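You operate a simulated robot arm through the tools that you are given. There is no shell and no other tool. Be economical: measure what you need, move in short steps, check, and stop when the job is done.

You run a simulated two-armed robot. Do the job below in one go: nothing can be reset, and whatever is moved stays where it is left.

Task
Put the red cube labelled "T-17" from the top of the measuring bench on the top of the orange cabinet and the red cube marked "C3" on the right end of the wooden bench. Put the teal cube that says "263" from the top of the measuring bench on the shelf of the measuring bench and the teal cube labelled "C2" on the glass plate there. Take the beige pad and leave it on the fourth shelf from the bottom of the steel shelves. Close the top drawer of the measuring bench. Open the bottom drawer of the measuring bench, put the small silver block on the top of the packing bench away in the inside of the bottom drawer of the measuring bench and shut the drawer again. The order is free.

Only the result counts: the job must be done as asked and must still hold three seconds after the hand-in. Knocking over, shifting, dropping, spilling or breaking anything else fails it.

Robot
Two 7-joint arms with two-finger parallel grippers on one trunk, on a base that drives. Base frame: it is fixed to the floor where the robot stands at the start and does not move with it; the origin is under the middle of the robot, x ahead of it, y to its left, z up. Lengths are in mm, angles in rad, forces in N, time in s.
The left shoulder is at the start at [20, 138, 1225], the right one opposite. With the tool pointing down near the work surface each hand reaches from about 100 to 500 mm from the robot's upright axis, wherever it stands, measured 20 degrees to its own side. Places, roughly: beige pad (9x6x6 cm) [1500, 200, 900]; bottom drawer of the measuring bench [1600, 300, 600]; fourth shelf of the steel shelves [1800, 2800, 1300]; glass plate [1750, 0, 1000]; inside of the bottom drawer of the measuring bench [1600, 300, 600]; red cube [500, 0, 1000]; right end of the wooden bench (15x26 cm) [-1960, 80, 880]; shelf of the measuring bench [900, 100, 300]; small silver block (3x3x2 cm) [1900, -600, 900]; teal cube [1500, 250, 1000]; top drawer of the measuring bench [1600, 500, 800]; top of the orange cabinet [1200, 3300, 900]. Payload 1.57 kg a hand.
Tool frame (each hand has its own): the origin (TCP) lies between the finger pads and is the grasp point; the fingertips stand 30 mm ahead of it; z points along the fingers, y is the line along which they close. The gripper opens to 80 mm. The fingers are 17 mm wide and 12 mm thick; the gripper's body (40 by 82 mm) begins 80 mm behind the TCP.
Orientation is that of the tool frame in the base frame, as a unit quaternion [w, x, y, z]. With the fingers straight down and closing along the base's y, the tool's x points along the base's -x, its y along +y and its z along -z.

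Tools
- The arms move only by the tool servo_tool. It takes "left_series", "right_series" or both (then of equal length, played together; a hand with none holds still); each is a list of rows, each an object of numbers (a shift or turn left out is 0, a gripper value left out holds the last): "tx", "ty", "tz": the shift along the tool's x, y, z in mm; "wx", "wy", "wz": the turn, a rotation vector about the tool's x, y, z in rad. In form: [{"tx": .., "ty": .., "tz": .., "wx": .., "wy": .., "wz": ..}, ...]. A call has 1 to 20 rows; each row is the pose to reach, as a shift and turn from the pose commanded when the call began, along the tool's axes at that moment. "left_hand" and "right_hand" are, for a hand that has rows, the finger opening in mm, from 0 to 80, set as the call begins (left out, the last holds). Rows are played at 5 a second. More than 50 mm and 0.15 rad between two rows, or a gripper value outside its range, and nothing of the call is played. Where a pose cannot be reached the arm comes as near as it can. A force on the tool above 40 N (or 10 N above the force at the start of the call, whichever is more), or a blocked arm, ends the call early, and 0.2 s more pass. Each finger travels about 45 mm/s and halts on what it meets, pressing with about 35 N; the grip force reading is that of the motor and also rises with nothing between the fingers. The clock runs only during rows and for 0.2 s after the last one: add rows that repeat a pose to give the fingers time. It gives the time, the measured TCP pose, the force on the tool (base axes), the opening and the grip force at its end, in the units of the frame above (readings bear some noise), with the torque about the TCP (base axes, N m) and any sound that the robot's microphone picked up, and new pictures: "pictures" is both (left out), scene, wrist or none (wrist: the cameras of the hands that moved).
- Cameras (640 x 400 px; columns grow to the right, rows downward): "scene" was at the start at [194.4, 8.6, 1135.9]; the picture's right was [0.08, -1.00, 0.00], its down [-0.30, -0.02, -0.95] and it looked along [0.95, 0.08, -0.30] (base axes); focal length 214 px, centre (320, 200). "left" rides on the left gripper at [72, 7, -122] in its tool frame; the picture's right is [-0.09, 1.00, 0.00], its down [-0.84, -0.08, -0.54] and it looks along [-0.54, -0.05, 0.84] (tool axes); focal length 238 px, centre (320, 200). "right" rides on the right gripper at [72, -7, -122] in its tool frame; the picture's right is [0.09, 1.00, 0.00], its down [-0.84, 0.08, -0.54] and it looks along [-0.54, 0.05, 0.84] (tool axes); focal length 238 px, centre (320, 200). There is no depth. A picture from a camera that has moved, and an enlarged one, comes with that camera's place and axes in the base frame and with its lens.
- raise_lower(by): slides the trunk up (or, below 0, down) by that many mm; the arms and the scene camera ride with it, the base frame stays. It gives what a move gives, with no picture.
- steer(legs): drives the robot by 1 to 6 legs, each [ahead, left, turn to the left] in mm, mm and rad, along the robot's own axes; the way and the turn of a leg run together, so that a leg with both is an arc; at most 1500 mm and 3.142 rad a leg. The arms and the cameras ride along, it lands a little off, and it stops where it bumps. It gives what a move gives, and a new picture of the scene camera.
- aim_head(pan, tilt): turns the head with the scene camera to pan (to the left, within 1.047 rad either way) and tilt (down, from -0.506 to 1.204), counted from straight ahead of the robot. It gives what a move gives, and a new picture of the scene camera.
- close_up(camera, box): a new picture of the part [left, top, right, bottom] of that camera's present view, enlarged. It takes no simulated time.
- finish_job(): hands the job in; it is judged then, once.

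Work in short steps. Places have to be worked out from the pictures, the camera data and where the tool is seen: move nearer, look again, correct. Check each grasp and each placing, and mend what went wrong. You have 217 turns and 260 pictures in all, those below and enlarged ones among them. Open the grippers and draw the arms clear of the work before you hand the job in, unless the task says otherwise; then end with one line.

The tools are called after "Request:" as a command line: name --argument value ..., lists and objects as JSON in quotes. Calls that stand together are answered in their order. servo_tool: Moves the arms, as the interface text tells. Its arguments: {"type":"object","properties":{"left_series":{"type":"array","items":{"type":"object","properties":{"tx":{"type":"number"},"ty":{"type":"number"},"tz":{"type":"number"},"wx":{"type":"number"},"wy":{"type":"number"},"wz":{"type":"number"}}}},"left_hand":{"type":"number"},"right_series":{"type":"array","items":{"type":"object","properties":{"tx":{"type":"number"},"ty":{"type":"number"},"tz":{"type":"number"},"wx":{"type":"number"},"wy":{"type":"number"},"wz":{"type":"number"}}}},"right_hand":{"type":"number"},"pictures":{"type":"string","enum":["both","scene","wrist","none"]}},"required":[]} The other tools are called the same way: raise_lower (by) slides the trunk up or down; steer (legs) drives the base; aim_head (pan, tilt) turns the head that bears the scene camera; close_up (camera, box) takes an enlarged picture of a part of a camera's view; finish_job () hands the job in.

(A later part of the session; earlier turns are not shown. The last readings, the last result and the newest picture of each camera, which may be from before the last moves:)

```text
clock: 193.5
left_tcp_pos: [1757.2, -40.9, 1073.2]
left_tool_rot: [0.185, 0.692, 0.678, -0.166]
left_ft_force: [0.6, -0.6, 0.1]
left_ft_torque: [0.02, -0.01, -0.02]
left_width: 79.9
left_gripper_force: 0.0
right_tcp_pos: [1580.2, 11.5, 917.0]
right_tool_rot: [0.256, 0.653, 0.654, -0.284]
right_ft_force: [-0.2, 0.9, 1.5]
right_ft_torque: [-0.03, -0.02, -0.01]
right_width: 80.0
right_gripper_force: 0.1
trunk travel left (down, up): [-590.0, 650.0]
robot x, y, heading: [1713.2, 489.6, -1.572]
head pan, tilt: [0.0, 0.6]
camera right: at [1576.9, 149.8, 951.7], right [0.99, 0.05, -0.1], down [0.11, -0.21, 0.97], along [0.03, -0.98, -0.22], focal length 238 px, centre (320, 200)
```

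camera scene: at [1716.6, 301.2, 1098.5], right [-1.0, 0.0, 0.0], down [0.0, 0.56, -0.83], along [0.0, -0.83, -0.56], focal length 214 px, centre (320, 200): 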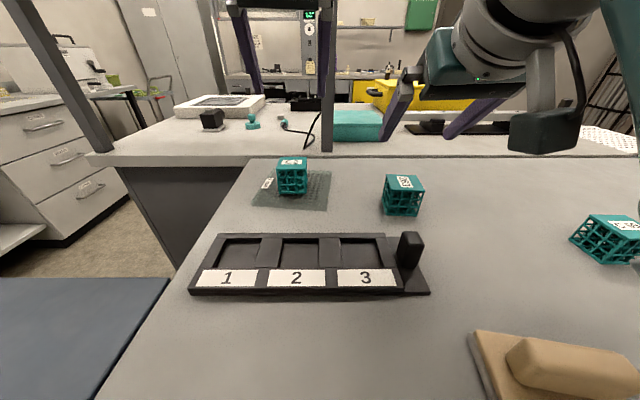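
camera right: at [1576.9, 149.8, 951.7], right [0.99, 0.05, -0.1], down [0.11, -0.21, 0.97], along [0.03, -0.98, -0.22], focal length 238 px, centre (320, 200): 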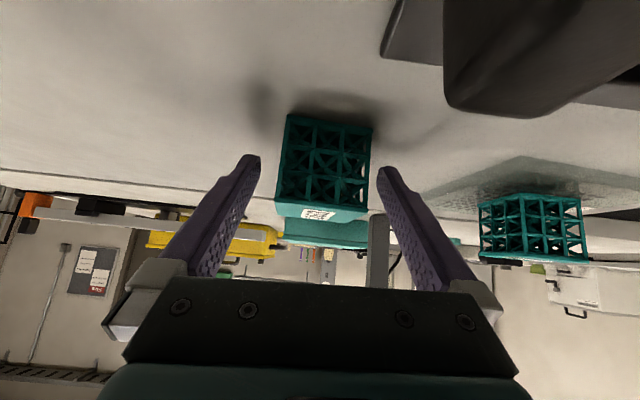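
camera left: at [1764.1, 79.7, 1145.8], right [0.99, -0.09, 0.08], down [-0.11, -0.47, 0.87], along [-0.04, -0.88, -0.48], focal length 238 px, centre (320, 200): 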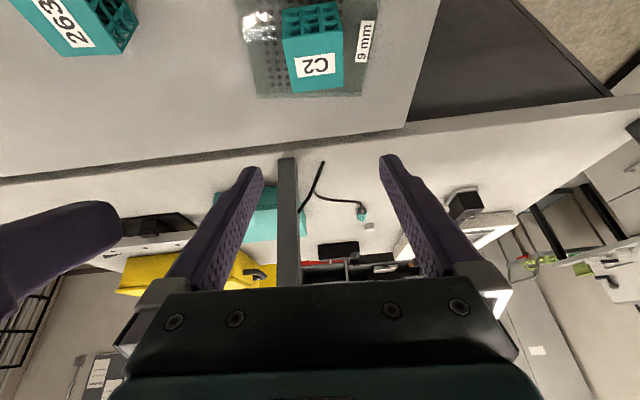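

Straddled. Close and lift.

Request:
servo_tool --right_series '[{}, {}, {}, {}, {}, {}]' --right_hand 35 --pictures "none"

Request:
servo_tool --right_series '[{"tx": -30, "tz": -30}, {"tx": -60, "tz": -60}, {"tx": -90, "tz": -90}, {"tx": -110, "tz": -110}]' --pictures "wrist"

```text
clock: 194.9
left_tcp_pos: [1756.9, -42.5, 1073.5]
left_tool_rot: [0.186, 0.691, 0.679, -0.165]
left_ft_force: [0.5, 0.2, -0.4]
left_ft_torque: [0.0, 0.0, 0.01]
left_width: 79.9
left_gripper_force: 0.0
right_tcp_pos: [1580.9, 12.3, 917.2]
right_tool_rot: [0.256, 0.653, 0.654, -0.284]
right_ft_force: [-0.1, -0.2, -0.8]
right_ft_torque: [-0.02, 0.0, -0.01]
right_width: 49.8
right_gripper_force: 35.4
trunk travel left (down, up): [-590.0, 650.0]
robot x, y, heading: [1717.5, 488.3, -1.574]
head pan, tilt: [0.0, 0.6]
```

```text
clock: 195.9
left_tcp_pos: [1757.8, -43.4, 1073.8]
left_tool_rot: [0.184, 0.692, 0.679, -0.164]
left_ft_force: [0.4, -0.1, -0.1]
left_ft_torque: [0.01, 0.01, -0.01]
left_width: 80.1
left_gripper_force: 0.0
right_tcp_pos: [1584.5, 13.4, 1071.8]
right_tool_rot: [0.255, 0.653, 0.654, -0.285]
right_ft_force: [0.4, 0.8, 0.3]
right_ft_torque: [0.0, 0.01, -0.02]
right_width: 50.0
right_gripper_force: 34.9
trunk travel left (down, up): [-590.0, 650.0]
robot x, y, heading: [1715.8, 487.1, -1.576]
head pan, tilt: [0.0, 0.6]
camera right: at [1581.8, 151.2, 1107.3], right [0.99, 0.05, -0.1], down [0.11, -0.21, 0.97], along [0.03, -0.98, -0.22], focal length 238 px, centre (320, 200)
```

right: 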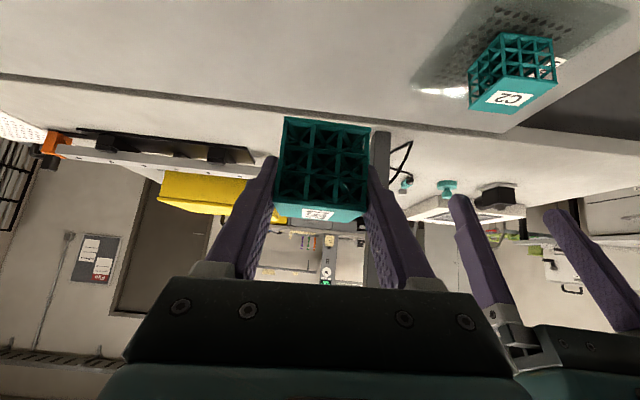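

263 held. Back out 750 mm from the bench, then look at the lower shelf.

Request:
steer --legs '[[-750, 0, 0]]'

Request:
raise_lower --by -300

Request:
aim_head --pan 0.0 --tilt 0.5

```text
clock: 200.0
left_tcp_pos: [1759.3, 715.5, 1073.6]
left_tool_rot: [0.184, 0.694, 0.676, -0.165]
left_ft_force: [0.2, -0.1, -0.5]
left_ft_torque: [-0.02, -0.02, 0.02]
left_width: 79.9
left_gripper_force: 0.0
right_tcp_pos: [1586.7, 773.1, 1072.1]
right_tool_rot: [0.255, 0.655, 0.651, -0.286]
right_ft_force: [0.2, 0.1, 0.2]
right_ft_torque: [0.03, 0.03, 0.01]
right_width: 49.8
right_gripper_force: 35.1
trunk travel left (down, up): [-590.0, 650.0]
robot x, y, heading: [1719.6, 1245.5, -1.581]
head pan, tilt: [0.0, 0.6]
camera scene: at [1719.9, 1059.6, 1098.5], right [-1.0, 0.01, 0.0], down [0.0, 0.57, -0.82], along [-0.01, -0.82, -0.57], focal length 214 px, centre (320, 200)
```

scene: 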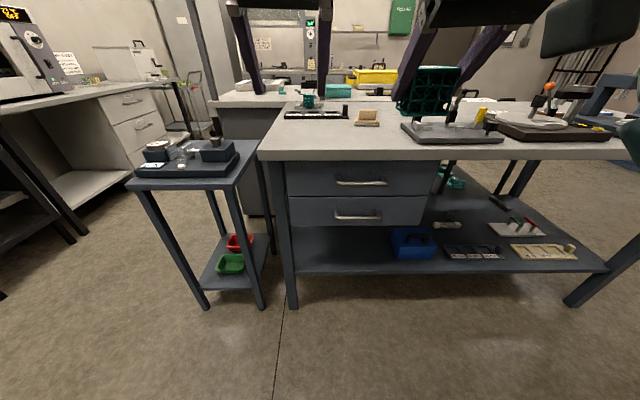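

```text
clock: 203.0
left_tcp_pos: [1758.7, 715.7, 773.2]
left_tool_rot: [0.184, 0.693, 0.677, -0.165]
left_ft_force: [0.0, -0.8, -0.1]
left_ft_torque: [-0.03, 0.01, -0.01]
left_width: 79.9
left_gripper_force: 0.1
right_tcp_pos: [1587.4, 772.4, 773.0]
right_tool_rot: [0.255, 0.655, 0.652, -0.285]
right_ft_force: [0.5, 0.7, -1.1]
right_ft_torque: [0.01, -0.02, -0.02]
right_width: 49.4
right_gripper_force: 35.4
trunk travel left (down, up): [-290.0, 950.0]
robot x, y, heading: [1718.7, 1249.8, -1.581]
head pan, tilt: [0.0, 0.6]
```

```text
clock: 203.6
left_tcp_pos: [1760.3, 715.1, 773.5]
left_tool_rot: [0.184, 0.694, 0.677, -0.165]
left_ft_force: [0.2, 0.3, 0.0]
left_ft_torque: [0.0, -0.03, 0.0]
left_width: 79.9
left_gripper_force: 0.0
right_tcp_pos: [1588.0, 772.2, 772.1]
right_tool_rot: [0.255, 0.654, 0.653, -0.285]
right_ft_force: [-0.8, -0.4, 0.2]
right_ft_torque: [0.01, -0.01, -0.02]
right_width: 49.9
right_gripper_force: 34.8
trunk travel left (down, up): [-290.0, 950.0]
robot x, y, heading: [1718.6, 1247.0, -1.577]
head pan, tilt: [0.0, 0.499]
camera scene: at [1719.9, 1056.9, 807.6], right [-1.0, 0.01, 0.0], down [0.0, 0.48, -0.88], along [-0.01, -0.88, -0.48], focal length 214 px, centre (320, 200)
```

scene: 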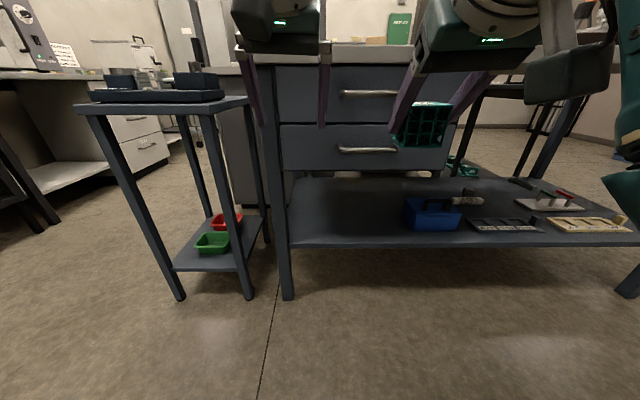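

Shelf is at z≈331, front y≈487, free between x≈1480 and 1800. Retract the left hand, lower the trunk fully and lower the cube to just above shelf height outside the bench.

Request:
servo_tool --left_series '[{"tx": 20, "tz": -40}, {"tx": 40, "tz": -80}, {"tx": 60, "tz": -120}, {"tx": 80, "tz": -160}, {"tx": 100, "tz": -200}, {"tx": 120, "tz": -237}]' --pictures "none"

Request:
raise_lower --by -290

Request:
servo_tool --right_series '[{"tx": 23, "tz": 23}, {"tx": 46, "tz": 46}, {"tx": 66, "tz": 66}, {"tx": 66, "tz": 66}]'

```text
clock: 205.0
left_tcp_pos: [1739.9, 770.4, 865.7]
left_tool_rot: [0.184, 0.693, 0.678, -0.164]
left_ft_force: [-0.2, -0.5, -0.7]
left_ft_torque: [-0.03, 0.0, 0.03]
left_width: 79.9
left_gripper_force: 0.1
left hand out of reach, approached as far as the arm can: row 2, 3, 4, 5, 6
right_tcp_pos: [1587.4, 775.0, 772.4]
right_tool_rot: [0.255, 0.655, 0.652, -0.286]
right_ft_force: [-0.1, 0.1, -0.8]
right_ft_torque: [-0.01, -0.01, 0.01]
right_width: 49.6
right_gripper_force: 35.4
trunk travel left (down, up): [-290.0, 950.0]
robot x, y, heading: [1718.6, 1243.1, -1.576]
head pan, tilt: [0.0, 0.499]
```

```text
clock: 207.9
left_tcp_pos: [1739.8, 769.0, 576.6]
left_tool_rot: [0.185, 0.694, 0.677, -0.165]
left_ft_force: [0.1, -0.8, -0.5]
left_ft_torque: [0.0, 0.02, 0.01]
left_width: 80.0
left_gripper_force: 0.1
right_tcp_pos: [1587.8, 772.6, 481.8]
right_tool_rot: [0.255, 0.654, 0.652, -0.285]
right_ft_force: [0.0, 0.0, -0.3]
right_ft_torque: [0.0, 0.0, -0.02]
right_width: 49.5
right_gripper_force: 34.8
trunk travel left (down, up): [0.0, 1240.0]
robot x, y, heading: [1719.2, 1247.5, -1.58]
head pan, tilt: [0.0, 0.499]
```

```text
clock: 208.9
left_tcp_pos: [1740.9, 768.4, 576.7]
left_tool_rot: [0.184, 0.693, 0.677, -0.166]
left_ft_force: [-0.5, -0.7, 0.9]
left_ft_torque: [0.05, 0.02, 0.0]
left_width: 80.2
left_gripper_force: 0.0
right_tcp_pos: [1586.0, 773.7, 387.2]
right_tool_rot: [0.255, 0.655, 0.652, -0.285]
right_ft_force: [0.5, 0.0, -0.6]
right_ft_torque: [0.01, 0.01, -0.03]
right_width: 49.6
right_gripper_force: 34.9
trunk travel left (down, up): [0.0, 1240.0]
robot x, y, heading: [1716.9, 1245.9, -1.581]
head pan, tilt: [0.0, 0.499]
camera scene: at [1719.9, 1056.8, 517.6], right [-1.0, 0.01, 0.0], down [0.0, 0.48, -0.88], along [-0.01, -0.88, -0.48], focal length 214 px, centre (320, 200)
camera right: at [1582.7, 911.6, 422.7], right [0.99, 0.05, -0.1], down [0.11, -0.21, 0.97], along [0.02, -0.98, -0.22], focal length 238 px, centre (320, 200)
```

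scene: 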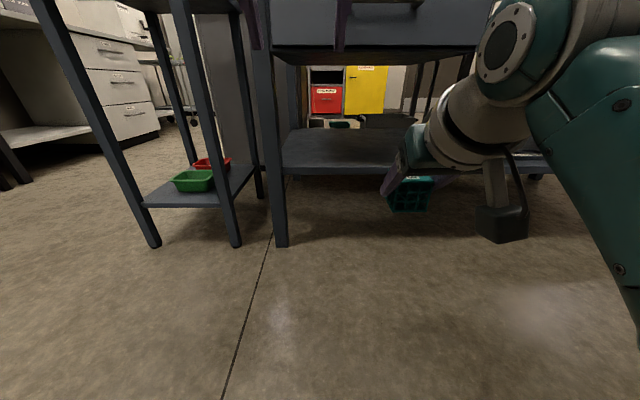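
right: 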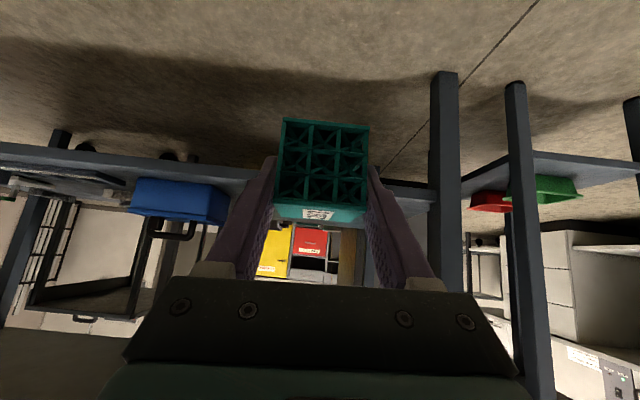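

Shelf z≈318. Before driving in, fold the left hand back (vertical) so it stays clear of the drawers.

Request:
servo_tool --left_series '[{"tx": 37, "tz": 5, "wy": 0.1}, {"tx": 74, "tz": 10, "wy": 0.2}, {"tx": 111, "tz": 15, "wy": 0.3}, {"tx": 148, "tz": 20, "wy": 0.4}, {"tx": 184, "tz": 24, "wy": 0.5}, {"tx": 184, "tz": 24, "wy": 0.5}]' --pictures "none"

```text
clock: 210.3
left_tcp_pos: [1744.4, 919.6, 467.8]
left_tool_rot: [0.011, 0.713, 0.701, 0.012]
left_ft_force: [0.5, -0.1, -0.8]
left_ft_torque: [0.0, 0.0, -0.02]
left_width: 80.0
left_gripper_force: 0.0
left hand out of reach, approached as far as the arm can: row 1
right_tcp_pos: [1584.2, 774.9, 387.7]
right_tool_rot: [0.254, 0.655, 0.653, -0.285]
right_ft_force: [0.3, 0.4, -0.1]
right_ft_torque: [-0.02, 0.01, -0.01]
right_width: 49.4
right_gripper_force: 35.4
trunk travel left (down, up): [0.0, 1240.0]
robot x, y, heading: [1720.6, 1242.1, -1.578]
head pan, tilt: [0.0, 0.499]
```

Drive in 325 mm.

Request:
steer --legs '[[325, 0, 0.01]]'

Request:
servo_tool --right_series '[{}]' --pictures "wrist"

```text
clock: 212.5
left_tcp_pos: [1746.5, 597.5, 467.3]
left_tool_rot: [0.01, 0.71, 0.704, 0.013]
left_ft_force: [-0.3, -0.1, 0.5]
left_ft_torque: [-0.02, 0.0, -0.01]
left_width: 80.0
left_gripper_force: 0.1
right_tcp_pos: [1587.1, 451.1, 386.6]
right_tool_rot: [0.255, 0.652, 0.655, -0.283]
right_ft_force: [-0.2, -0.1, -0.7]
right_ft_torque: [0.01, 0.03, -0.02]
right_width: 49.6
right_gripper_force: 34.8
trunk travel left (down, up): [0.0, 1240.0]
robot x, y, heading: [1719.3, 922.1, -1.572]
head pan, tilt: [0.0, 0.499]
camera scene: at [1719.6, 733.7, 517.3], right [-1.0, 0.0, 0.0], down [0.0, 0.48, -0.88], along [0.0, -0.88, -0.48], focal length 214 px, centre (320, 200)
```

scene: 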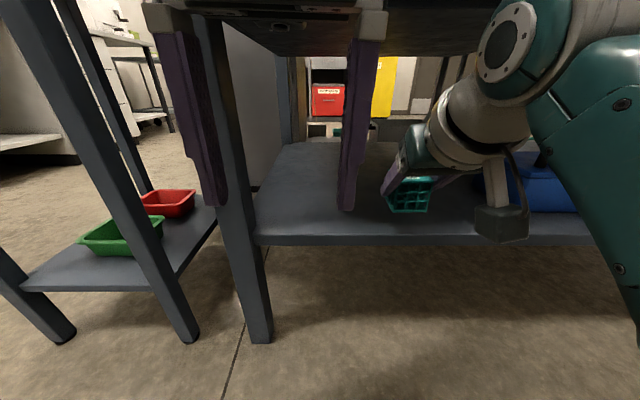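

```text
clock: 212.9
left_tcp_pos: [1744.8, 594.9, 468.2]
left_tool_rot: [0.011, 0.71, 0.704, 0.011]
left_ft_force: [0.8, 0.3, 0.4]
left_ft_torque: [0.01, 0.0, 0.02]
left_width: 79.9
left_gripper_force: 0.1
right_tcp_pos: [1587.2, 448.8, 389.0]
right_tool_rot: [0.256, 0.653, 0.654, -0.284]
right_ft_force: [-1.5, 0.2, -1.2]
right_ft_torque: [0.0, 0.03, 0.03]
right_width: 49.4
right_gripper_force: 35.0
trunk travel left (down, up): [0.0, 1240.0]
robot x, y, heading: [1715.3, 923.2, -1.575]
head pan, tilt: [0.0, 0.499]
camera right: at [1583.2, 586.4, 422.8], right [0.99, 0.05, -0.1], down [0.11, -0.21, 0.97], along [0.03, -0.98, -0.22], focal length 238 px, centre (320, 200)
```

right: 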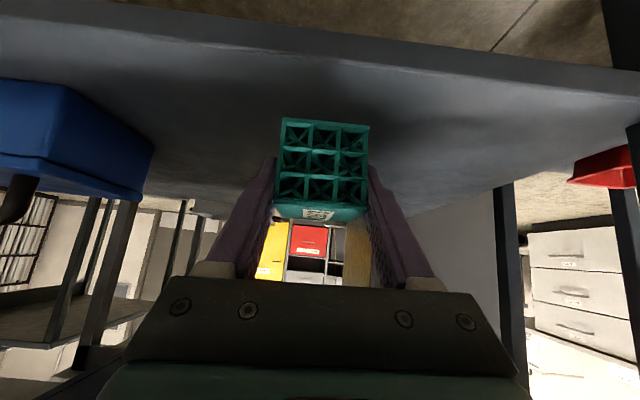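

The cube would be flush with the shelf's front edge; drive in 50 mm more, then lower.

Request:
steer --legs '[[50, 0, 0]]'

Request:
servo_tool --right_series '[{"tx": 8, "tz": 8}, {"tx": 16, "tz": 16}, {"tx": 19, "tz": 19}, {"tx": 19, "tz": 19}]' --pictures "wrist"

```text
clock: 213.8
left_tcp_pos: [1744.6, 550.8, 467.4]
left_tool_rot: [0.009, 0.711, 0.703, 0.013]
left_ft_force: [0.0, 0.8, 0.0]
left_ft_torque: [-0.06, 0.0, -0.02]
left_width: 80.2
left_gripper_force: 0.1
right_tcp_pos: [1586.7, 406.0, 385.9]
right_tool_rot: [0.254, 0.653, 0.655, -0.282]
right_ft_force: [0.4, 0.9, -0.6]
right_ft_torque: [-0.06, 0.02, 0.01]
right_width: 49.5
right_gripper_force: 35.3
trunk travel left (down, up): [0.0, 1240.0]
robot x, y, heading: [1718.8, 872.2, -1.574]
head pan, tilt: [0.0, 0.499]
camera scene: at [1719.5, 687.9, 516.7], right [-1.0, 0.0, 0.0], down [0.0, 0.48, -0.88], along [0.0, -0.88, -0.48], focal length 214 px, centre (320, 200)
```

scene: 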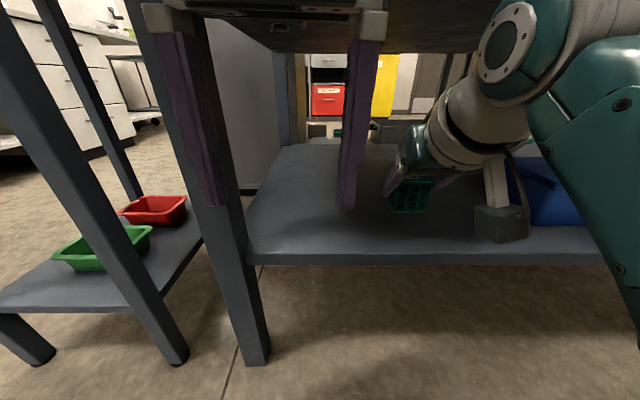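

```text
clock: 214.8
left_tcp_pos: [1744.4, 544.8, 467.3]
left_tool_rot: [0.011, 0.711, 0.703, 0.011]
left_ft_force: [0.5, -0.4, 0.6]
left_ft_torque: [-0.01, 0.01, -0.01]
left_width: 80.2
left_gripper_force: 0.1
right_tcp_pos: [1585.3, 398.5, 361.0]
right_tool_rot: [0.255, 0.653, 0.654, -0.284]
right_ft_force: [-0.1, -0.4, -0.3]
right_ft_torque: [-0.02, 0.02, 0.01]
right_width: 49.6
right_gripper_force: 35.2
trunk travel left (down, up): [0.0, 1240.0]
robot x, y, heading: [1718.0, 867.1, -1.566]
head pan, tilt: [0.0, 0.499]
camera right: at [1581.4, 536.4, 396.5], right [0.99, 0.05, -0.1], down [0.11, -0.21, 0.97], along [0.03, -0.98, -0.22], focal length 238 px, centre (320, 200)
```

right: 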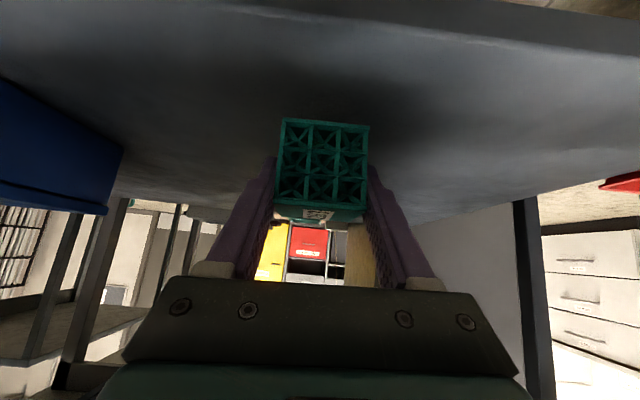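

Still above; creep down to contact.

Request:
servo_tool --right_series '[{"tx": 2, "tz": 2}, {"tx": 4, "tz": 4}, {"tx": 6, "tz": 6}, {"tx": 6, "tz": 6}]' --pictures "none"

```text
clock: 215.8
left_tcp_pos: [1743.8, 545.4, 468.9]
left_tool_rot: [0.011, 0.711, 0.703, 0.011]
left_ft_force: [-0.2, 0.4, 0.3]
left_ft_torque: [-0.01, 0.01, -0.02]
left_width: 80.0
left_gripper_force: 0.1
right_tcp_pos: [1585.5, 399.2, 351.0]
right_tool_rot: [0.256, 0.652, 0.655, -0.284]
right_ft_force: [0.0, 0.2, -0.7]
right_ft_torque: [-0.01, -0.01, -0.07]
right_width: 49.6
right_gripper_force: 34.5
trunk travel left (down, up): [0.0, 1240.0]
robot x, y, heading: [1717.5, 869.4, -1.567]
head pan, tilt: [0.0, 0.499]
```

Request:
servo_tool --right_series '[{"tx": 2, "tz": 2}, {"tx": 4, "tz": 4}, {"tx": 6, "tz": 6}, {"tx": 6, "tz": 6}]' --pictures "none"

```text
clock: 216.8
left_tcp_pos: [1745.1, 543.7, 468.3]
left_tool_rot: [0.01, 0.711, 0.703, 0.012]
left_ft_force: [0.9, -0.4, 0.0]
left_ft_torque: [-0.01, 0.0, 0.0]
left_width: 80.1
left_gripper_force: 0.1
right_tcp_pos: [1585.8, 398.7, 343.6]
right_tool_rot: [0.256, 0.653, 0.654, -0.283]
right_ft_force: [0.0, 0.4, -0.3]
right_ft_torque: [0.01, 0.0, -0.01]
right_width: 49.6
right_gripper_force: 34.4
trunk travel left (down, up): [0.0, 1240.0]
robot x, y, heading: [1719.6, 870.4, -1.572]
head pan, tilt: [0.0, 0.499]
```

Request:
servo_tool --right_series '[{"tx": 2, "tz": 2}, {"tx": 4, "tz": 4}, {"tx": 6, "tz": 6}, {"tx": 8, "tz": 8}, {"tx": 8, "tz": 8}]' --pictures "none"

```text
clock: 218.0
left_tcp_pos: [1744.5, 543.8, 469.0]
left_tool_rot: [0.012, 0.71, 0.704, 0.011]
left_ft_force: [-0.5, -0.2, -0.7]
left_ft_torque: [-0.01, -0.02, -0.01]
left_width: 80.0
left_gripper_force: 0.2
right_tcp_pos: [1584.1, 397.4, 336.8]
right_tool_rot: [0.259, 0.652, 0.652, -0.287]
right_ft_force: [0.5, 7.5, 26.0]
right_ft_torque: [-0.04, -0.67, 0.22]
right_width: 50.0
right_gripper_force: 35.6
trunk travel left (down, up): [0.0, 1240.0]
robot x, y, heading: [1716.2, 872.9, -1.573]
head pan, tilt: [0.0, 0.499]
```

Contact (shelf z≈304). Relax, open and withdraw back and slightly up.

Request:
servo_tool --right_series '[{"tx": -2.5, "tz": -2.5}, {"tx": -2.5, "tz": -2.5}]' --pictures "none"

Request:
servo_tool --right_series '[{}, {}, {}, {}]' --right_hand 80 --pictures "none"

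Request:
servo_tool --right_series '[{"tz": -30}, {"tz": -60}, {"tz": -75}]' --pictures "wrist"

```text
clock: 218.6
left_tcp_pos: [1745.5, 542.5, 469.2]
left_tool_rot: [0.012, 0.711, 0.703, 0.012]
left_ft_force: [0.7, 0.5, 0.1]
left_ft_torque: [-0.02, 0.0, 0.02]
left_width: 80.1
left_gripper_force: 0.0
right_tcp_pos: [1584.7, 395.5, 336.2]
right_tool_rot: [0.255, 0.653, 0.654, -0.284]
right_ft_force: [0.4, -2.9, 8.1]
right_ft_torque: [-0.4, -0.27, -0.02]
right_width: 49.3
right_gripper_force: 34.6
trunk travel left (down, up): [0.0, 1240.0]
robot x, y, heading: [1721.0, 870.8, -1.575]
head pan, tilt: [0.0, 0.499]
```

```text
clock: 219.6
left_tcp_pos: [1744.8, 545.4, 466.1]
left_tool_rot: [0.01, 0.711, 0.703, 0.013]
left_ft_force: [-0.5, -0.8, -0.7]
left_ft_torque: [-0.01, 0.02, 0.01]
left_width: 80.0
left_gripper_force: 0.1
right_tcp_pos: [1584.8, 400.2, 336.3]
right_tool_rot: [0.255, 0.653, 0.655, -0.283]
right_ft_force: [0.0, -0.4, 0.3]
right_ft_torque: [-0.02, 0.03, -0.01]
right_width: 80.1
right_gripper_force: 0.0
trunk travel left (down, up): [0.0, 1240.0]
robot x, y, heading: [1719.0, 872.0, -1.571]
head pan, tilt: [0.0, 0.499]
```

```text
clock: 220.4
left_tcp_pos: [1744.3, 544.5, 468.2]
left_tool_rot: [0.01, 0.71, 0.704, 0.012]
left_ft_force: [0.2, -0.4, -0.2]
left_ft_torque: [0.02, 0.0, 0.04]
left_width: 79.5
left_gripper_force: 0.0
right_tcp_pos: [1588.7, 452.1, 389.0]
right_tool_rot: [0.255, 0.652, 0.655, -0.283]
right_ft_force: [0.4, 0.4, -0.8]
right_ft_torque: [0.01, 0.01, 0.0]
right_width: 79.9
right_gripper_force: 0.1
trunk travel left (down, up): [0.0, 1240.0]
robot x, y, heading: [1718.3, 869.5, -1.573]
head pan, tilt: [0.0, 0.499]
camera right: at [1584.4, 588.8, 423.5], right [0.99, 0.05, -0.1], down [0.11, -0.21, 0.97], along [0.03, -0.98, -0.22], focal length 238 px, centre (320, 200)
```

right: 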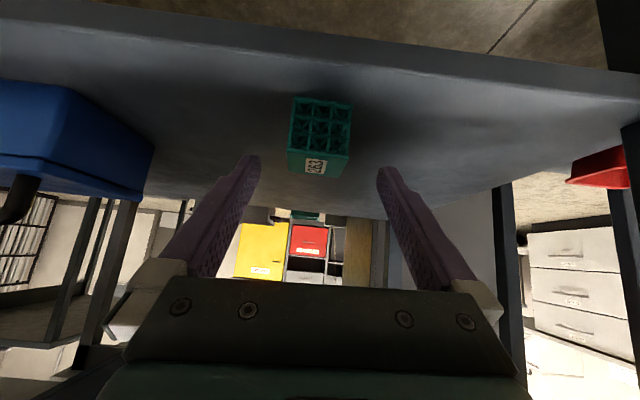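

263 is on the shelf. Back out, raise the trunk, and go for the pad.

Request:
steer --legs '[[-330, 0, 0]]'

Request:
raise_lower --by 400

Request:
raise_lower --by 330

Request:
aim_head --pan 0.0 --tilt 0.6

```text
clock: 222.6
left_tcp_pos: [1745.6, 874.4, 467.8]
left_tool_rot: [0.011, 0.71, 0.704, 0.011]
left_ft_force: [-1.1, -0.4, -0.3]
left_ft_torque: [0.0, 0.02, -0.01]
left_width: 80.0
left_gripper_force: 0.1
right_tcp_pos: [1588.8, 780.3, 389.2]
right_tool_rot: [0.256, 0.652, 0.655, -0.284]
right_ft_force: [-0.6, -0.8, 0.2]
right_ft_torque: [-0.02, 0.01, -0.01]
right_width: 80.0
right_gripper_force: 0.0
trunk travel left (down, up): [0.0, 1240.0]
robot x, y, heading: [1716.7, 1202.0, -1.568]
head pan, tilt: [0.0, 0.499]
camera scene: at [1720.1, 1011.4, 517.9], right [-1.0, 0.0, 0.0], down [0.0, 0.48, -0.88], along [0.0, -0.88, -0.48], focal length 214 px, centre (320, 200)
```

scene: 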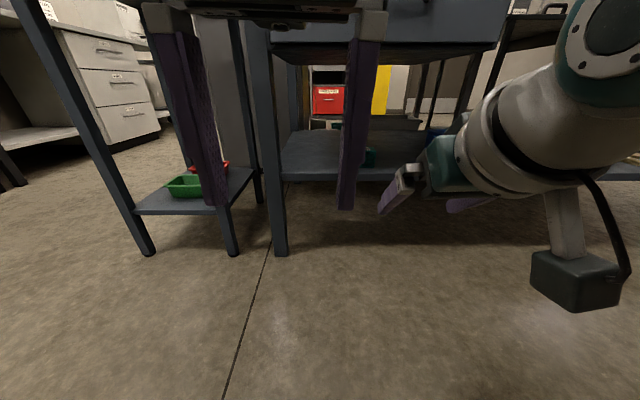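

```text
clock: 226.5
left_tcp_pos: [1747.1, 875.7, 867.2]
left_tool_rot: [0.011, 0.71, 0.704, 0.012]
left_ft_force: [0.6, -0.1, -0.2]
left_ft_torque: [0.01, -0.01, -0.02]
left_width: 80.4
left_gripper_force: 0.0
right_tcp_pos: [1588.1, 781.9, 788.9]
right_tool_rot: [0.256, 0.652, 0.655, -0.283]
right_ft_force: [-0.5, -0.5, 0.4]
right_ft_torque: [0.01, 0.03, -0.01]
right_width: 80.2
right_gripper_force: 0.1
trunk travel left (down, up): [-400.0, 840.0]
robot x, y, heading: [1720.2, 1204.1, -1.57]
head pan, tilt: [0.0, 0.499]
```

```text
clock: 229.7
left_tcp_pos: [1746.7, 876.0, 1197.5]
left_tool_rot: [0.011, 0.71, 0.704, 0.012]
left_ft_force: [-0.4, -0.5, 0.1]
left_ft_torque: [0.02, 0.0, 0.02]
left_width: 80.1
left_gripper_force: 0.0
right_tcp_pos: [1588.7, 782.0, 1118.7]
right_tool_rot: [0.256, 0.652, 0.656, -0.282]
right_ft_force: [-1.0, 0.3, -0.6]
right_ft_torque: [-0.01, 0.0, 0.05]
right_width: 80.0
right_gripper_force: 0.0
trunk travel left (down, up): [-730.0, 510.0]
robot x, y, heading: [1714.3, 1201.9, -1.57]
head pan, tilt: [0.0, 0.499]
```

```text
clock: 230.4
left_tcp_pos: [1746.4, 876.5, 1197.8]
left_tool_rot: [0.01, 0.71, 0.704, 0.011]
left_ft_force: [0.4, 0.5, -0.2]
left_ft_torque: [0.03, -0.05, -0.01]
left_width: 79.8
left_gripper_force: 0.1
right_tcp_pos: [1589.2, 782.2, 1118.9]
right_tool_rot: [0.257, 0.652, 0.656, -0.282]
right_ft_force: [-0.1, 0.3, -0.8]
right_ft_torque: [-0.02, -0.02, 0.03]
right_width: 80.0
right_gripper_force: 0.1
trunk travel left (down, up): [-730.0, 510.0]
robot x, y, heading: [1717.1, 1198.6, -1.569]
head pan, tilt: [0.0, 0.6]
camera scene: at [1720.1, 1015.7, 1238.6], right [-1.0, 0.0, 0.0], down [0.0, 0.56, -0.83], along [0.0, -0.83, -0.56], focal length 214 px, centre (320, 200)
```

scene: 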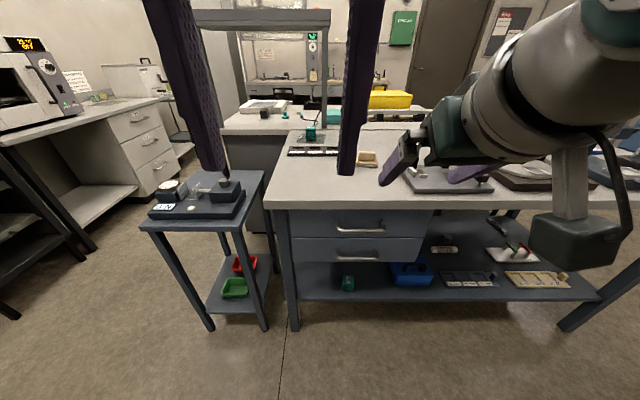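

Drive so that the right hand hovers short of the pad and inspect with its camera.

Request:
steer --legs '[[440, -45, 0]]'

Request:
servo_tool --right_series '[{}]' --pictures "wrist"

Request:
close_up --camera "scene" --box '[280, 140, 520, 290]'

```text
clock: 233.1
left_tcp_pos: [1700.2, 436.5, 1197.2]
left_tool_rot: [0.011, 0.71, 0.704, 0.012]
left_ft_force: [0.5, 0.0, -0.3]
left_ft_torque: [0.01, 0.0, 0.01]
left_width: 79.8
left_gripper_force: 0.1
right_tcp_pos: [1542.5, 342.8, 1118.3]
right_tool_rot: [0.257, 0.652, 0.655, -0.283]
right_ft_force: [0.1, 0.7, 0.1]
right_ft_torque: [0.01, 0.01, 0.0]
right_width: 79.6
right_gripper_force: 0.1
trunk travel left (down, up): [-730.0, 510.0]
robot x, y, heading: [1672.0, 760.2, -1.571]
head pan, tilt: [0.0, 0.6]
camera scene: at [1674.1, 576.0, 1238.5], right [-1.0, 0.0, 0.0], down [0.0, 0.56, -0.83], along [0.0, -0.83, -0.56], focal length 214 px, centre (320, 200)
```

scene: 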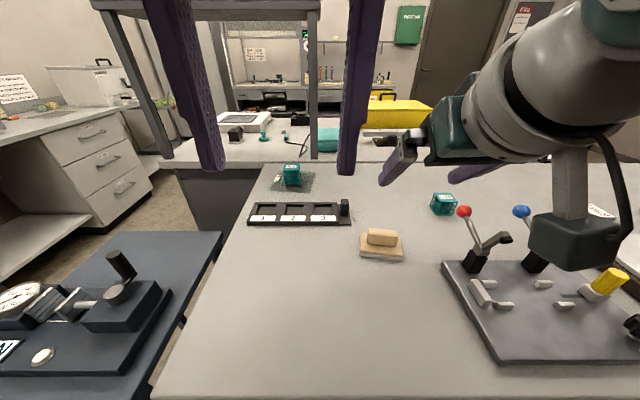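

```text
clock: 233.5
left_tcp_pos: [1700.4, 435.4, 1198.5]
left_tool_rot: [0.011, 0.71, 0.704, 0.012]
left_ft_force: [0.5, 0.5, 1.3]
left_ft_torque: [0.01, 0.02, -0.02]
left_width: 79.8
left_gripper_force: 0.0
right_tcp_pos: [1543.5, 341.8, 1117.9]
right_tool_rot: [0.256, 0.653, 0.654, -0.284]
right_ft_force: [-1.2, 0.2, 0.1]
right_ft_torque: [-0.02, 0.01, -0.02]
right_width: 80.1
right_gripper_force: 0.1
trunk travel left (down, up): [-730.0, 510.0]
robot x, y, heading: [1668.4, 765.4, -1.569]
head pan, tilt: [0.0, 0.6]
camera right: at [1539.1, 480.1, 1153.3], right [0.99, 0.05, -0.1], down [0.11, -0.21, 0.97], along [0.03, -0.98, -0.22], focal length 238 px, centre (320, 200)
```

right: 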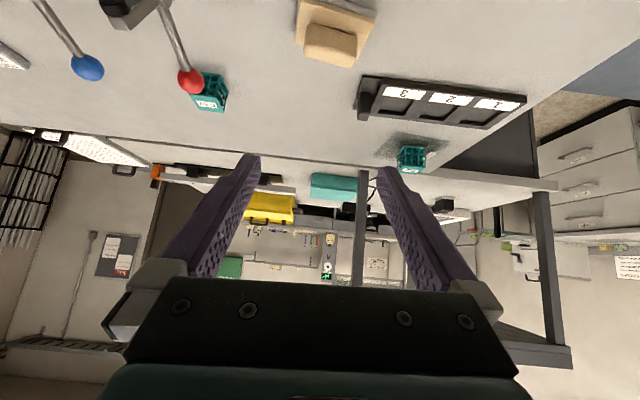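

```text
2.67 times, centred on (400, 215) of scene
camera zoom: at [1674.1, 576.0, 1238.5], right [-1.0, 0.0, 0.0], down [0.0, 0.56, -0.83], along [0.0, -0.83, -0.56], focal length 572 px, centre (107, 160)
```

zoom: 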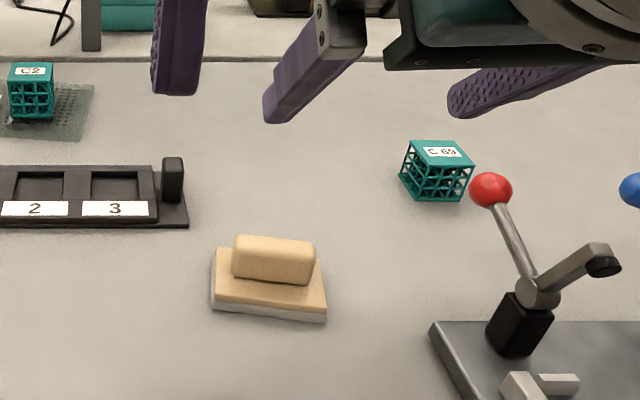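

The pad is a 9 cm base with a ~65 mm wide grip block. Move to a lower hover in front of it for a closer look.

Request:
servo_tool --right_series '[{"tx": 13, "tz": 28}, {"tx": 26, "tz": 56}, {"tx": 39, "tz": 84}, {"tx": 53, "tz": 113}, {"tx": 53, "tz": 113}]'

```text
clock: 234.7
left_tcp_pos: [1699.6, 436.5, 1198.4]
left_tool_rot: [0.011, 0.71, 0.704, 0.012]
left_ft_force: [0.0, -0.2, 0.3]
left_ft_torque: [0.02, 0.04, 0.01]
left_width: 80.1
left_gripper_force: 0.1
right_tcp_pos: [1538.5, 302.3, 1000.4]
right_tool_rot: [0.255, 0.653, 0.654, -0.284]
right_ft_force: [0.3, -0.4, 0.0]
right_ft_torque: [0.02, -0.01, 0.03]
right_width: 80.0
right_gripper_force: 0.2
trunk travel left (down, up): [-730.0, 510.0]
robot x, y, heading: [1671.6, 763.1, -1.573]
head pan, tilt: [0.0, 0.6]
camera scene: at [1674.1, 576.0, 1238.5], right [-1.0, 0.0, 0.0], down [0.0, 0.56, -0.83], along [0.0, -0.83, -0.56], focal length 214 px, centre (320, 200)
camera right: at [1534.5, 438.9, 1035.8], right [0.99, 0.05, -0.1], down [0.11, -0.21, 0.97], along [0.03, -0.98, -0.22], focal length 238 px, centre (320, 200)
```

scene: 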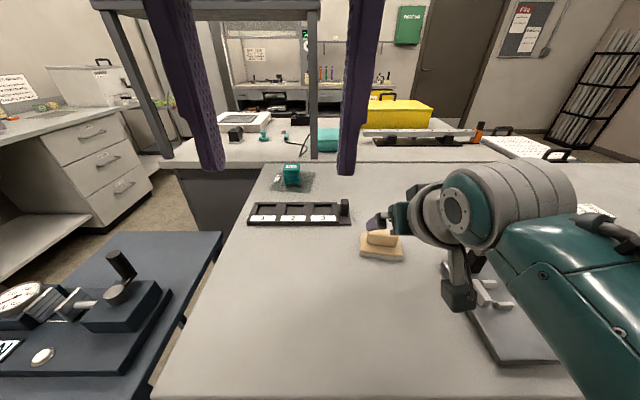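
right: 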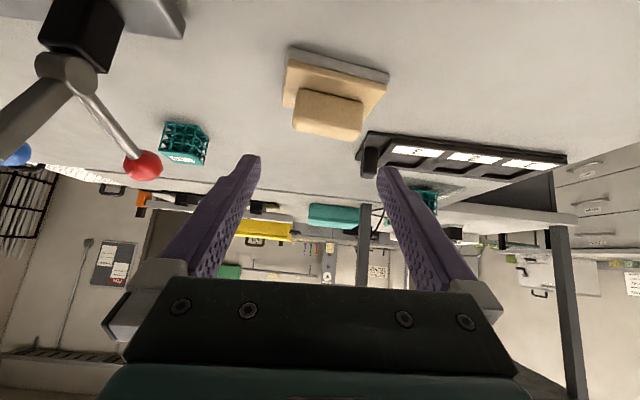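

Pad block centre ≈(1541,270), yawed about 0.17 rad clockwise. Turn the hand accordingly and descend onto the grip block.

Request:
servo_tool --right_series '[{"tx": 5, "ty": 2, "tz": 15, "wx": 0.04, "wz": 0.04}, {"tx": 12, "ty": 4, "tz": 30, "wx": 0.08, "wz": 0.08}, {"tx": 20, "ty": 5, "tz": 50, "wx": 0.12, "wz": 0.12}, {"tx": 20, "ty": 5, "tz": 50, "wx": 0.12, "wz": 0.12}]'

```text
clock: 235.7
left_tcp_pos: [1699.3, 436.1, 1199.3]
left_tool_rot: [0.011, 0.71, 0.704, 0.013]
left_ft_force: [-0.7, 0.2, 0.3]
left_ft_torque: [0.02, 0.01, 0.02]
left_width: 80.0
left_gripper_force: 0.0
right_tcp_pos: [1541.3, 280.3, 951.9]
right_tool_rot: [0.233, 0.704, 0.596, -0.306]
right_ft_force: [-0.2, 0.0, 0.4]
right_ft_torque: [0.0, -0.03, -0.02]
right_width: 80.3
right_gripper_force: 0.0
trunk travel left (down, up): [-730.0, 510.0]
robot x, y, heading: [1673.8, 757.6, -1.573]
head pan, tilt: [0.0, 0.6]
camera scene: at [1674.1, 576.0, 1238.5], right [-1.0, 0.0, 0.0], down [0.0, 0.56, -0.83], along [0.0, -0.83, -0.56], focal length 214 px, centre (320, 200)
camera right: at [1560.8, 416.2, 985.7], right [0.99, -0.12, -0.1], down [0.07, -0.22, 0.97], along [-0.14, -0.97, -0.21], focal length 238 px, centre (320, 200)
```

scene: 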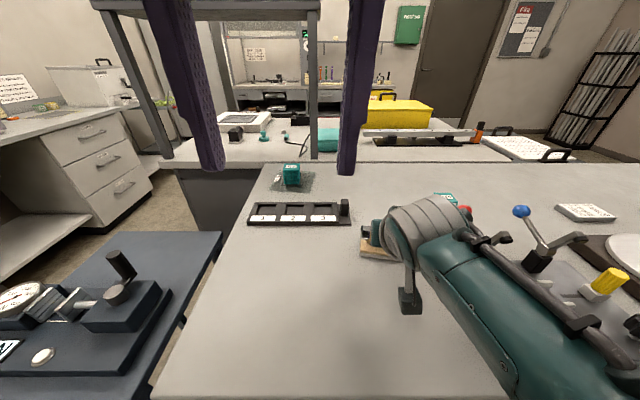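
right: 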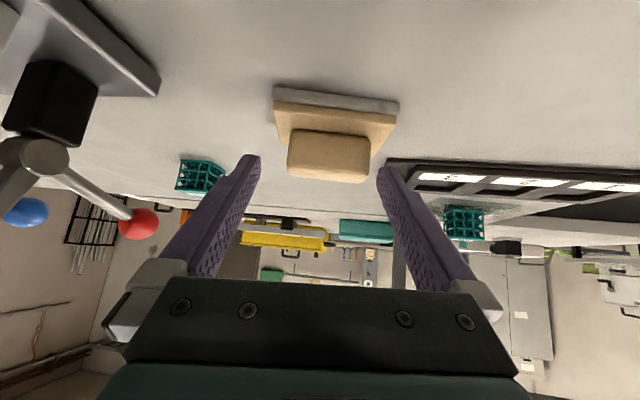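

Aligned. Final descent 15 mm with 10 mm back, then close on the block.

Request:
servo_tool --right_series '[{"tx": 9, "ty": 4, "tz": 2}, {"tx": 17.5, "ty": 4, "tz": 3.5}, {"tx": 17.5, "ty": 4, "tz": 3.5}]' --pictures "wrist"

```text
clock: 236.5
left_tcp_pos: [1699.6, 436.4, 1198.1]
left_tool_rot: [0.011, 0.71, 0.704, 0.011]
left_ft_force: [0.4, 0.3, 0.1]
left_ft_torque: [-0.01, 0.01, -0.01]
left_width: 80.0
left_gripper_force: 0.1
right_tcp_pos: [1545.6, 289.0, 937.1]
right_tool_rot: [0.233, 0.705, 0.596, -0.306]
right_ft_force: [-0.5, -0.5, 0.6]
right_ft_torque: [-0.06, 0.0, -0.01]
right_width: 80.0
right_gripper_force: 0.1
trunk travel left (down, up): [-730.0, 510.0]
robot x, y, heading: [1668.3, 761.3, -1.571]
head pan, tilt: [0.0, 0.6]
camera right: at [1565.6, 425.8, 970.6], right [0.99, -0.12, -0.1], down [0.07, -0.22, 0.97], along [-0.14, -0.97, -0.21], focal length 238 px, centre (320, 200)
```

right: 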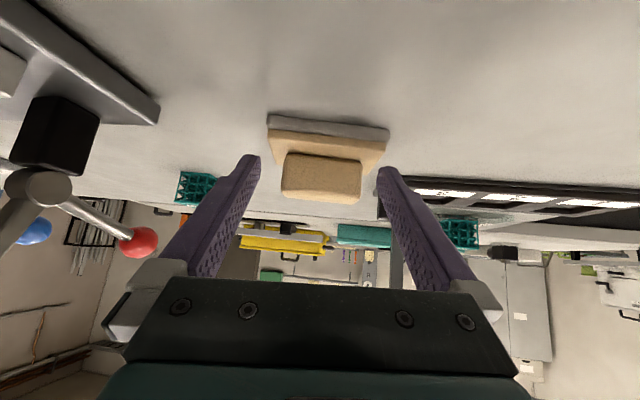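

Tips clear the base plate by ~10 mm and straddle the block. Lower 4 mm and close.

Request:
servo_tool --right_series '[{"tx": 3, "tz": 3}, {"tx": 3, "tz": 3}, {"tx": 3, "tz": 3}, {"tx": 3, "tz": 3}, {"tx": 3, "tz": 3}, {"tx": 3, "tz": 3}]' --right_hand 30 --pictures "wrist"

```text
clock: 237.9
left_tcp_pos: [1700.3, 435.3, 1198.7]
left_tool_rot: [0.01, 0.71, 0.704, 0.012]
left_ft_force: [0.2, -0.7, 0.0]
left_ft_torque: [-0.02, 0.01, 0.0]
left_width: 80.2
left_gripper_force: 0.1
right_tcp_pos: [1545.1, 288.4, 932.3]
right_tool_rot: [0.232, 0.705, 0.596, -0.307]
right_ft_force: [-0.3, 0.4, -0.6]
right_ft_torque: [0.04, 0.01, 0.03]
right_width: 30.0
right_gripper_force: 0.1
trunk travel left (down, up): [-730.0, 510.0]
robot x, y, heading: [1672.7, 763.2, -1.571]
head pan, tilt: [0.0, 0.6]
camera right: at [1565.3, 425.4, 966.1], right [0.99, -0.12, -0.1], down [0.07, -0.22, 0.97], along [-0.14, -0.97, -0.21], focal length 238 px, centre (320, 200)
```

right: 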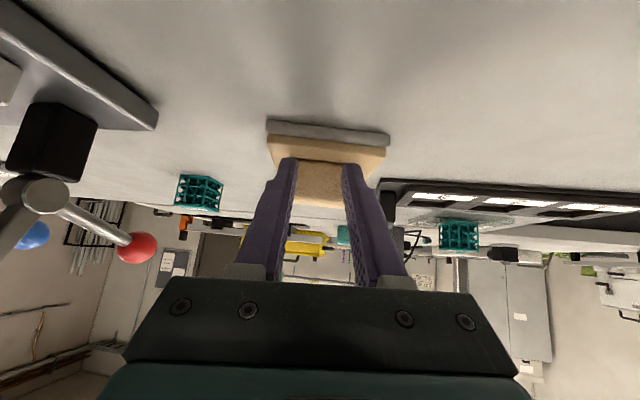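

Fingers closed in front of the block: it lies farther (front face ≈265). Reopen and advance 30 mm, 2 mm lower.

Request:
servo_tool --right_series '[{}, {}, {}, {}, {}]' --right_hand 80 --pictures "none"

Request:
servo_tool --right_series '[{"tx": -10, "tz": 11}, {"tx": -20, "tz": 22.5}, {"tx": -20, "tz": 22.5}]' --pictures "wrist"

```text
clock: 239.1
left_tcp_pos: [1700.5, 436.8, 1198.0]
left_tool_rot: [0.01, 0.71, 0.704, 0.012]
left_ft_force: [0.4, -0.6, 0.4]
left_ft_torque: [-0.04, 0.0, -0.03]
left_width: 80.0
left_gripper_force: 0.1
right_tcp_pos: [1546.0, 288.1, 932.2]
right_tool_rot: [0.233, 0.705, 0.596, -0.307]
right_ft_force: [0.1, 0.3, 0.6]
right_ft_torque: [0.02, 0.02, 0.01]
right_width: 80.0
right_gripper_force: 0.1
trunk travel left (down, up): [-730.0, 510.0]
robot x, y, heading: [1670.8, 764.5, -1.572]
head pan, tilt: [0.0, 0.6]
```

```text
clock: 239.9
left_tcp_pos: [1700.2, 437.5, 1198.3]
left_tool_rot: [0.012, 0.71, 0.704, 0.012]
left_ft_force: [0.3, -0.6, 0.6]
left_ft_torque: [0.02, -0.01, -0.02]
left_width: 80.2
left_gripper_force: 0.1
right_tcp_pos: [1541.0, 259.6, 930.9]
right_tool_rot: [0.233, 0.705, 0.596, -0.307]
right_ft_force: [0.2, -0.4, 1.0]
right_ft_torque: [-0.01, 0.0, 0.01]
right_width: 80.1
right_gripper_force: 0.0
trunk travel left (down, up): [-730.0, 510.0]
robot x, y, heading: [1674.9, 764.4, -1.572]
head pan, tilt: [0.0, 0.6]
camera right: at [1560.2, 395.4, 964.1], right [0.99, -0.12, -0.1], down [0.07, -0.22, 0.97], along [-0.14, -0.97, -0.21], focal length 238 px, centre (320, 200)
```

right: 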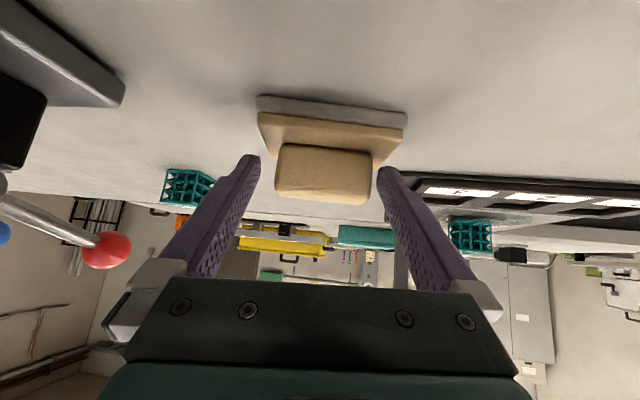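

The block's front face is only just between the tips; advance 20 mm more and lower 3.

Request:
servo_tool --right_series '[{"tx": -6, "ty": 1, "tz": 8}, {"tx": -12, "ty": 1, "tz": 16}, {"tx": -12, "ty": 1, "tz": 16}]' --pictures "wrist"

Request:
servo_tool --right_series '[{}, {}, {}, {}, {}]' --right_hand 40 --pictures "wrist"

```text
clock: 240.7
left_tcp_pos: [1699.5, 436.0, 1198.2]
left_tool_rot: [0.011, 0.71, 0.704, 0.012]
left_ft_force: [0.0, -0.5, 0.7]
left_ft_torque: [0.0, -0.01, -0.02]
left_width: 80.3
left_gripper_force: 0.0
right_tcp_pos: [1534.6, 241.1, 928.0]
right_tool_rot: [0.234, 0.704, 0.596, -0.306]
right_ft_force: [0.0, -0.3, -0.4]
right_ft_torque: [-0.03, 0.01, 0.01]
right_width: 80.3
right_gripper_force: 0.0
right hand out of reach, approached as far as the arm can: row 2, 3
trunk travel left (down, up): [-730.0, 510.0]
robot x, y, heading: [1671.8, 763.9, -1.571]
head pan, tilt: [0.0, 0.6]
camera right: at [1554.2, 377.8, 961.8], right [0.99, -0.12, -0.1], down [0.07, -0.22, 0.97], along [-0.14, -0.97, -0.21], focal length 238 px, centre (320, 200)
```

right: 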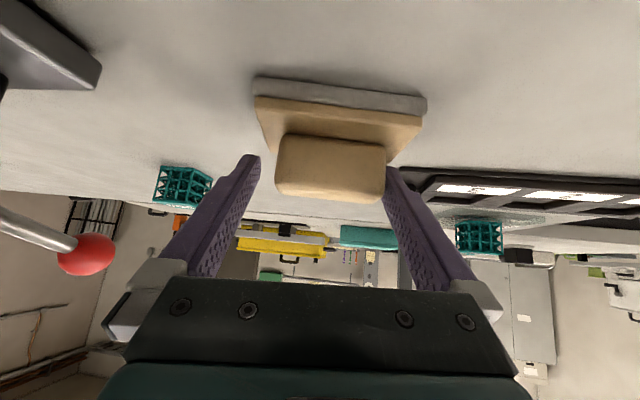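

```text
clock: 241.9
left_tcp_pos: [1699.1, 437.0, 1197.5]
left_tool_rot: [0.01, 0.71, 0.704, 0.012]
left_ft_force: [0.2, 0.6, -0.9]
left_ft_torque: [-0.02, -0.01, -0.01]
left_width: 80.1
left_gripper_force: 0.0
right_tcp_pos: [1535.4, 241.8, 927.5]
right_tool_rot: [0.233, 0.705, 0.596, -0.305]
right_ft_force: [0.4, 0.7, 1.6]
right_ft_torque: [-0.01, -0.07, 0.07]
right_width: 62.1
right_gripper_force: 35.0
trunk travel left (down, up): [-730.0, 510.0]
robot x, y, heading: [1669.1, 764.4, -1.576]
head pan, tilt: [0.0, 0.6]
camera right: at [1554.2, 377.8, 961.9], right [0.99, -0.12, -0.1], down [0.07, -0.22, 0.97], along [-0.14, -0.97, -0.21], focal length 238 px, centre (320, 200)
```

right: 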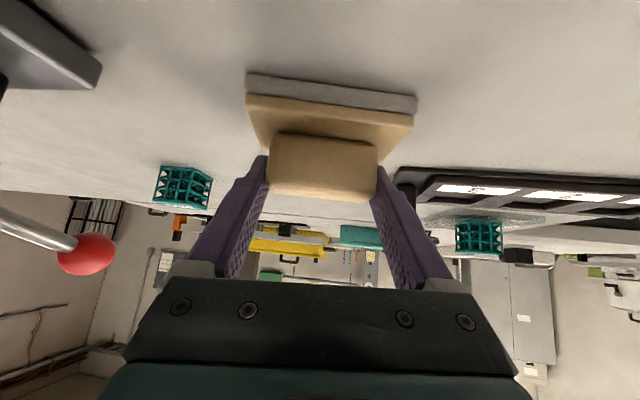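

Grip on the block at 62 mm. Lift with the trunk and check.

Request:
raise_lower --by 250

Request:
steer --legs '[[-500, 0, 0]]'

Request:
servo_tool --right_series '[{}]' --pictures "wrist"

```text
clock: 244.4
left_tcp_pos: [1700.3, 436.5, 1447.7]
left_tool_rot: [0.011, 0.71, 0.704, 0.012]
left_ft_force: [-0.6, 0.2, 0.0]
left_ft_torque: [-0.01, 0.02, 0.01]
left_width: 80.3
left_gripper_force: 0.1
right_tcp_pos: [1535.9, 241.7, 1177.5]
right_tool_rot: [0.233, 0.705, 0.596, -0.307]
right_ft_force: [0.0, -0.6, -0.5]
right_ft_torque: [-0.01, 0.02, -0.01]
right_width: 62.2
right_gripper_force: 34.7
trunk travel left (down, up): [-980.0, 260.0]
robot x, y, heading: [1673.8, 762.0, -1.571]
head pan, tilt: [0.0, 0.6]
```

```text
clock: 247.4
left_tcp_pos: [1698.4, 938.1, 1448.1]
left_tool_rot: [0.011, 0.712, 0.702, 0.012]
left_ft_force: [0.1, 0.1, -0.3]
left_ft_torque: [0.01, 0.01, -0.01]
left_width: 79.9
left_gripper_force: 0.1
right_tcp_pos: [1533.9, 746.0, 1178.5]
right_tool_rot: [0.232, 0.706, 0.594, -0.307]
right_ft_force: [1.0, 0.2, -0.3]
right_ft_torque: [-0.01, -0.01, 0.0]
right_width: 62.5
right_gripper_force: 34.8
trunk travel left (down, up): [-980.0, 260.0]
robot x, y, heading: [1677.8, 1264.5, -1.576]
head pan, tilt: [0.0, 0.6]
camera scene: at [1674.8, 1078.9, 1488.5], right [-1.0, 0.01, 0.0], down [0.0, 0.56, -0.83], along [-0.01, -0.83, -0.56], focal length 214 px, centre (320, 200)
```

scene: 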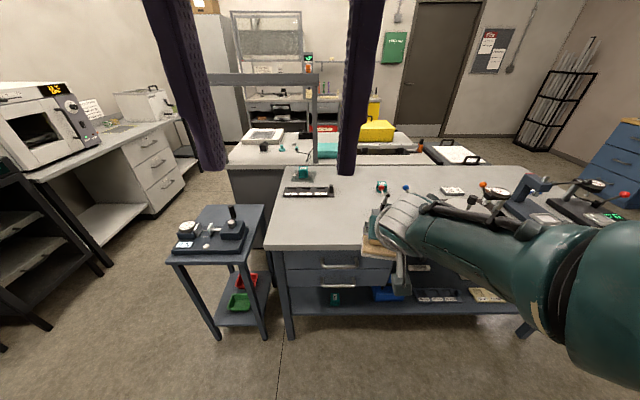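

```text
clock: 247.8
left_tcp_pos: [1699.9, 939.9, 1447.9]
left_tool_rot: [0.011, 0.712, 0.702, 0.011]
left_ft_force: [1.6, -0.9, -0.5]
left_ft_torque: [-0.02, 0.03, -0.03]
left_width: 80.1
left_gripper_force: 0.0
right_tcp_pos: [1534.3, 744.6, 1177.7]
right_tool_rot: [0.232, 0.706, 0.594, -0.307]
right_ft_force: [1.2, 0.0, -1.1]
right_ft_torque: [0.02, 0.01, -0.02]
right_width: 62.3
right_gripper_force: 35.0
trunk travel left (down, up): [-980.0, 260.0]
robot x, y, heading: [1674.7, 1266.4, -1.576]
head pan, tilt: [0.0, 0.6]
camera right: at [1553.9, 881.5, 1211.8], right [0.99, -0.12, -0.1], down [0.07, -0.22, 0.97], along [-0.14, -0.97, -0.21], focal length 238 px, centre (320, 200)
```

right: 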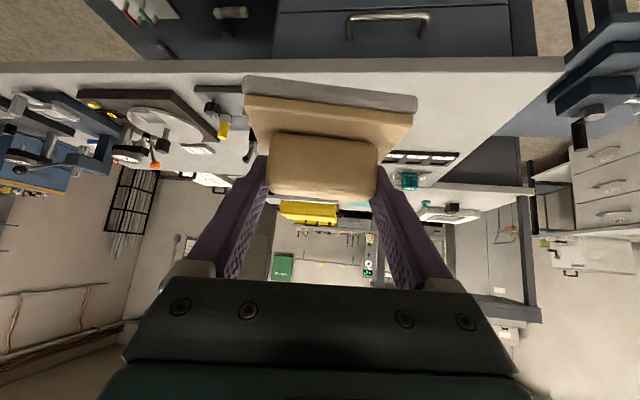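

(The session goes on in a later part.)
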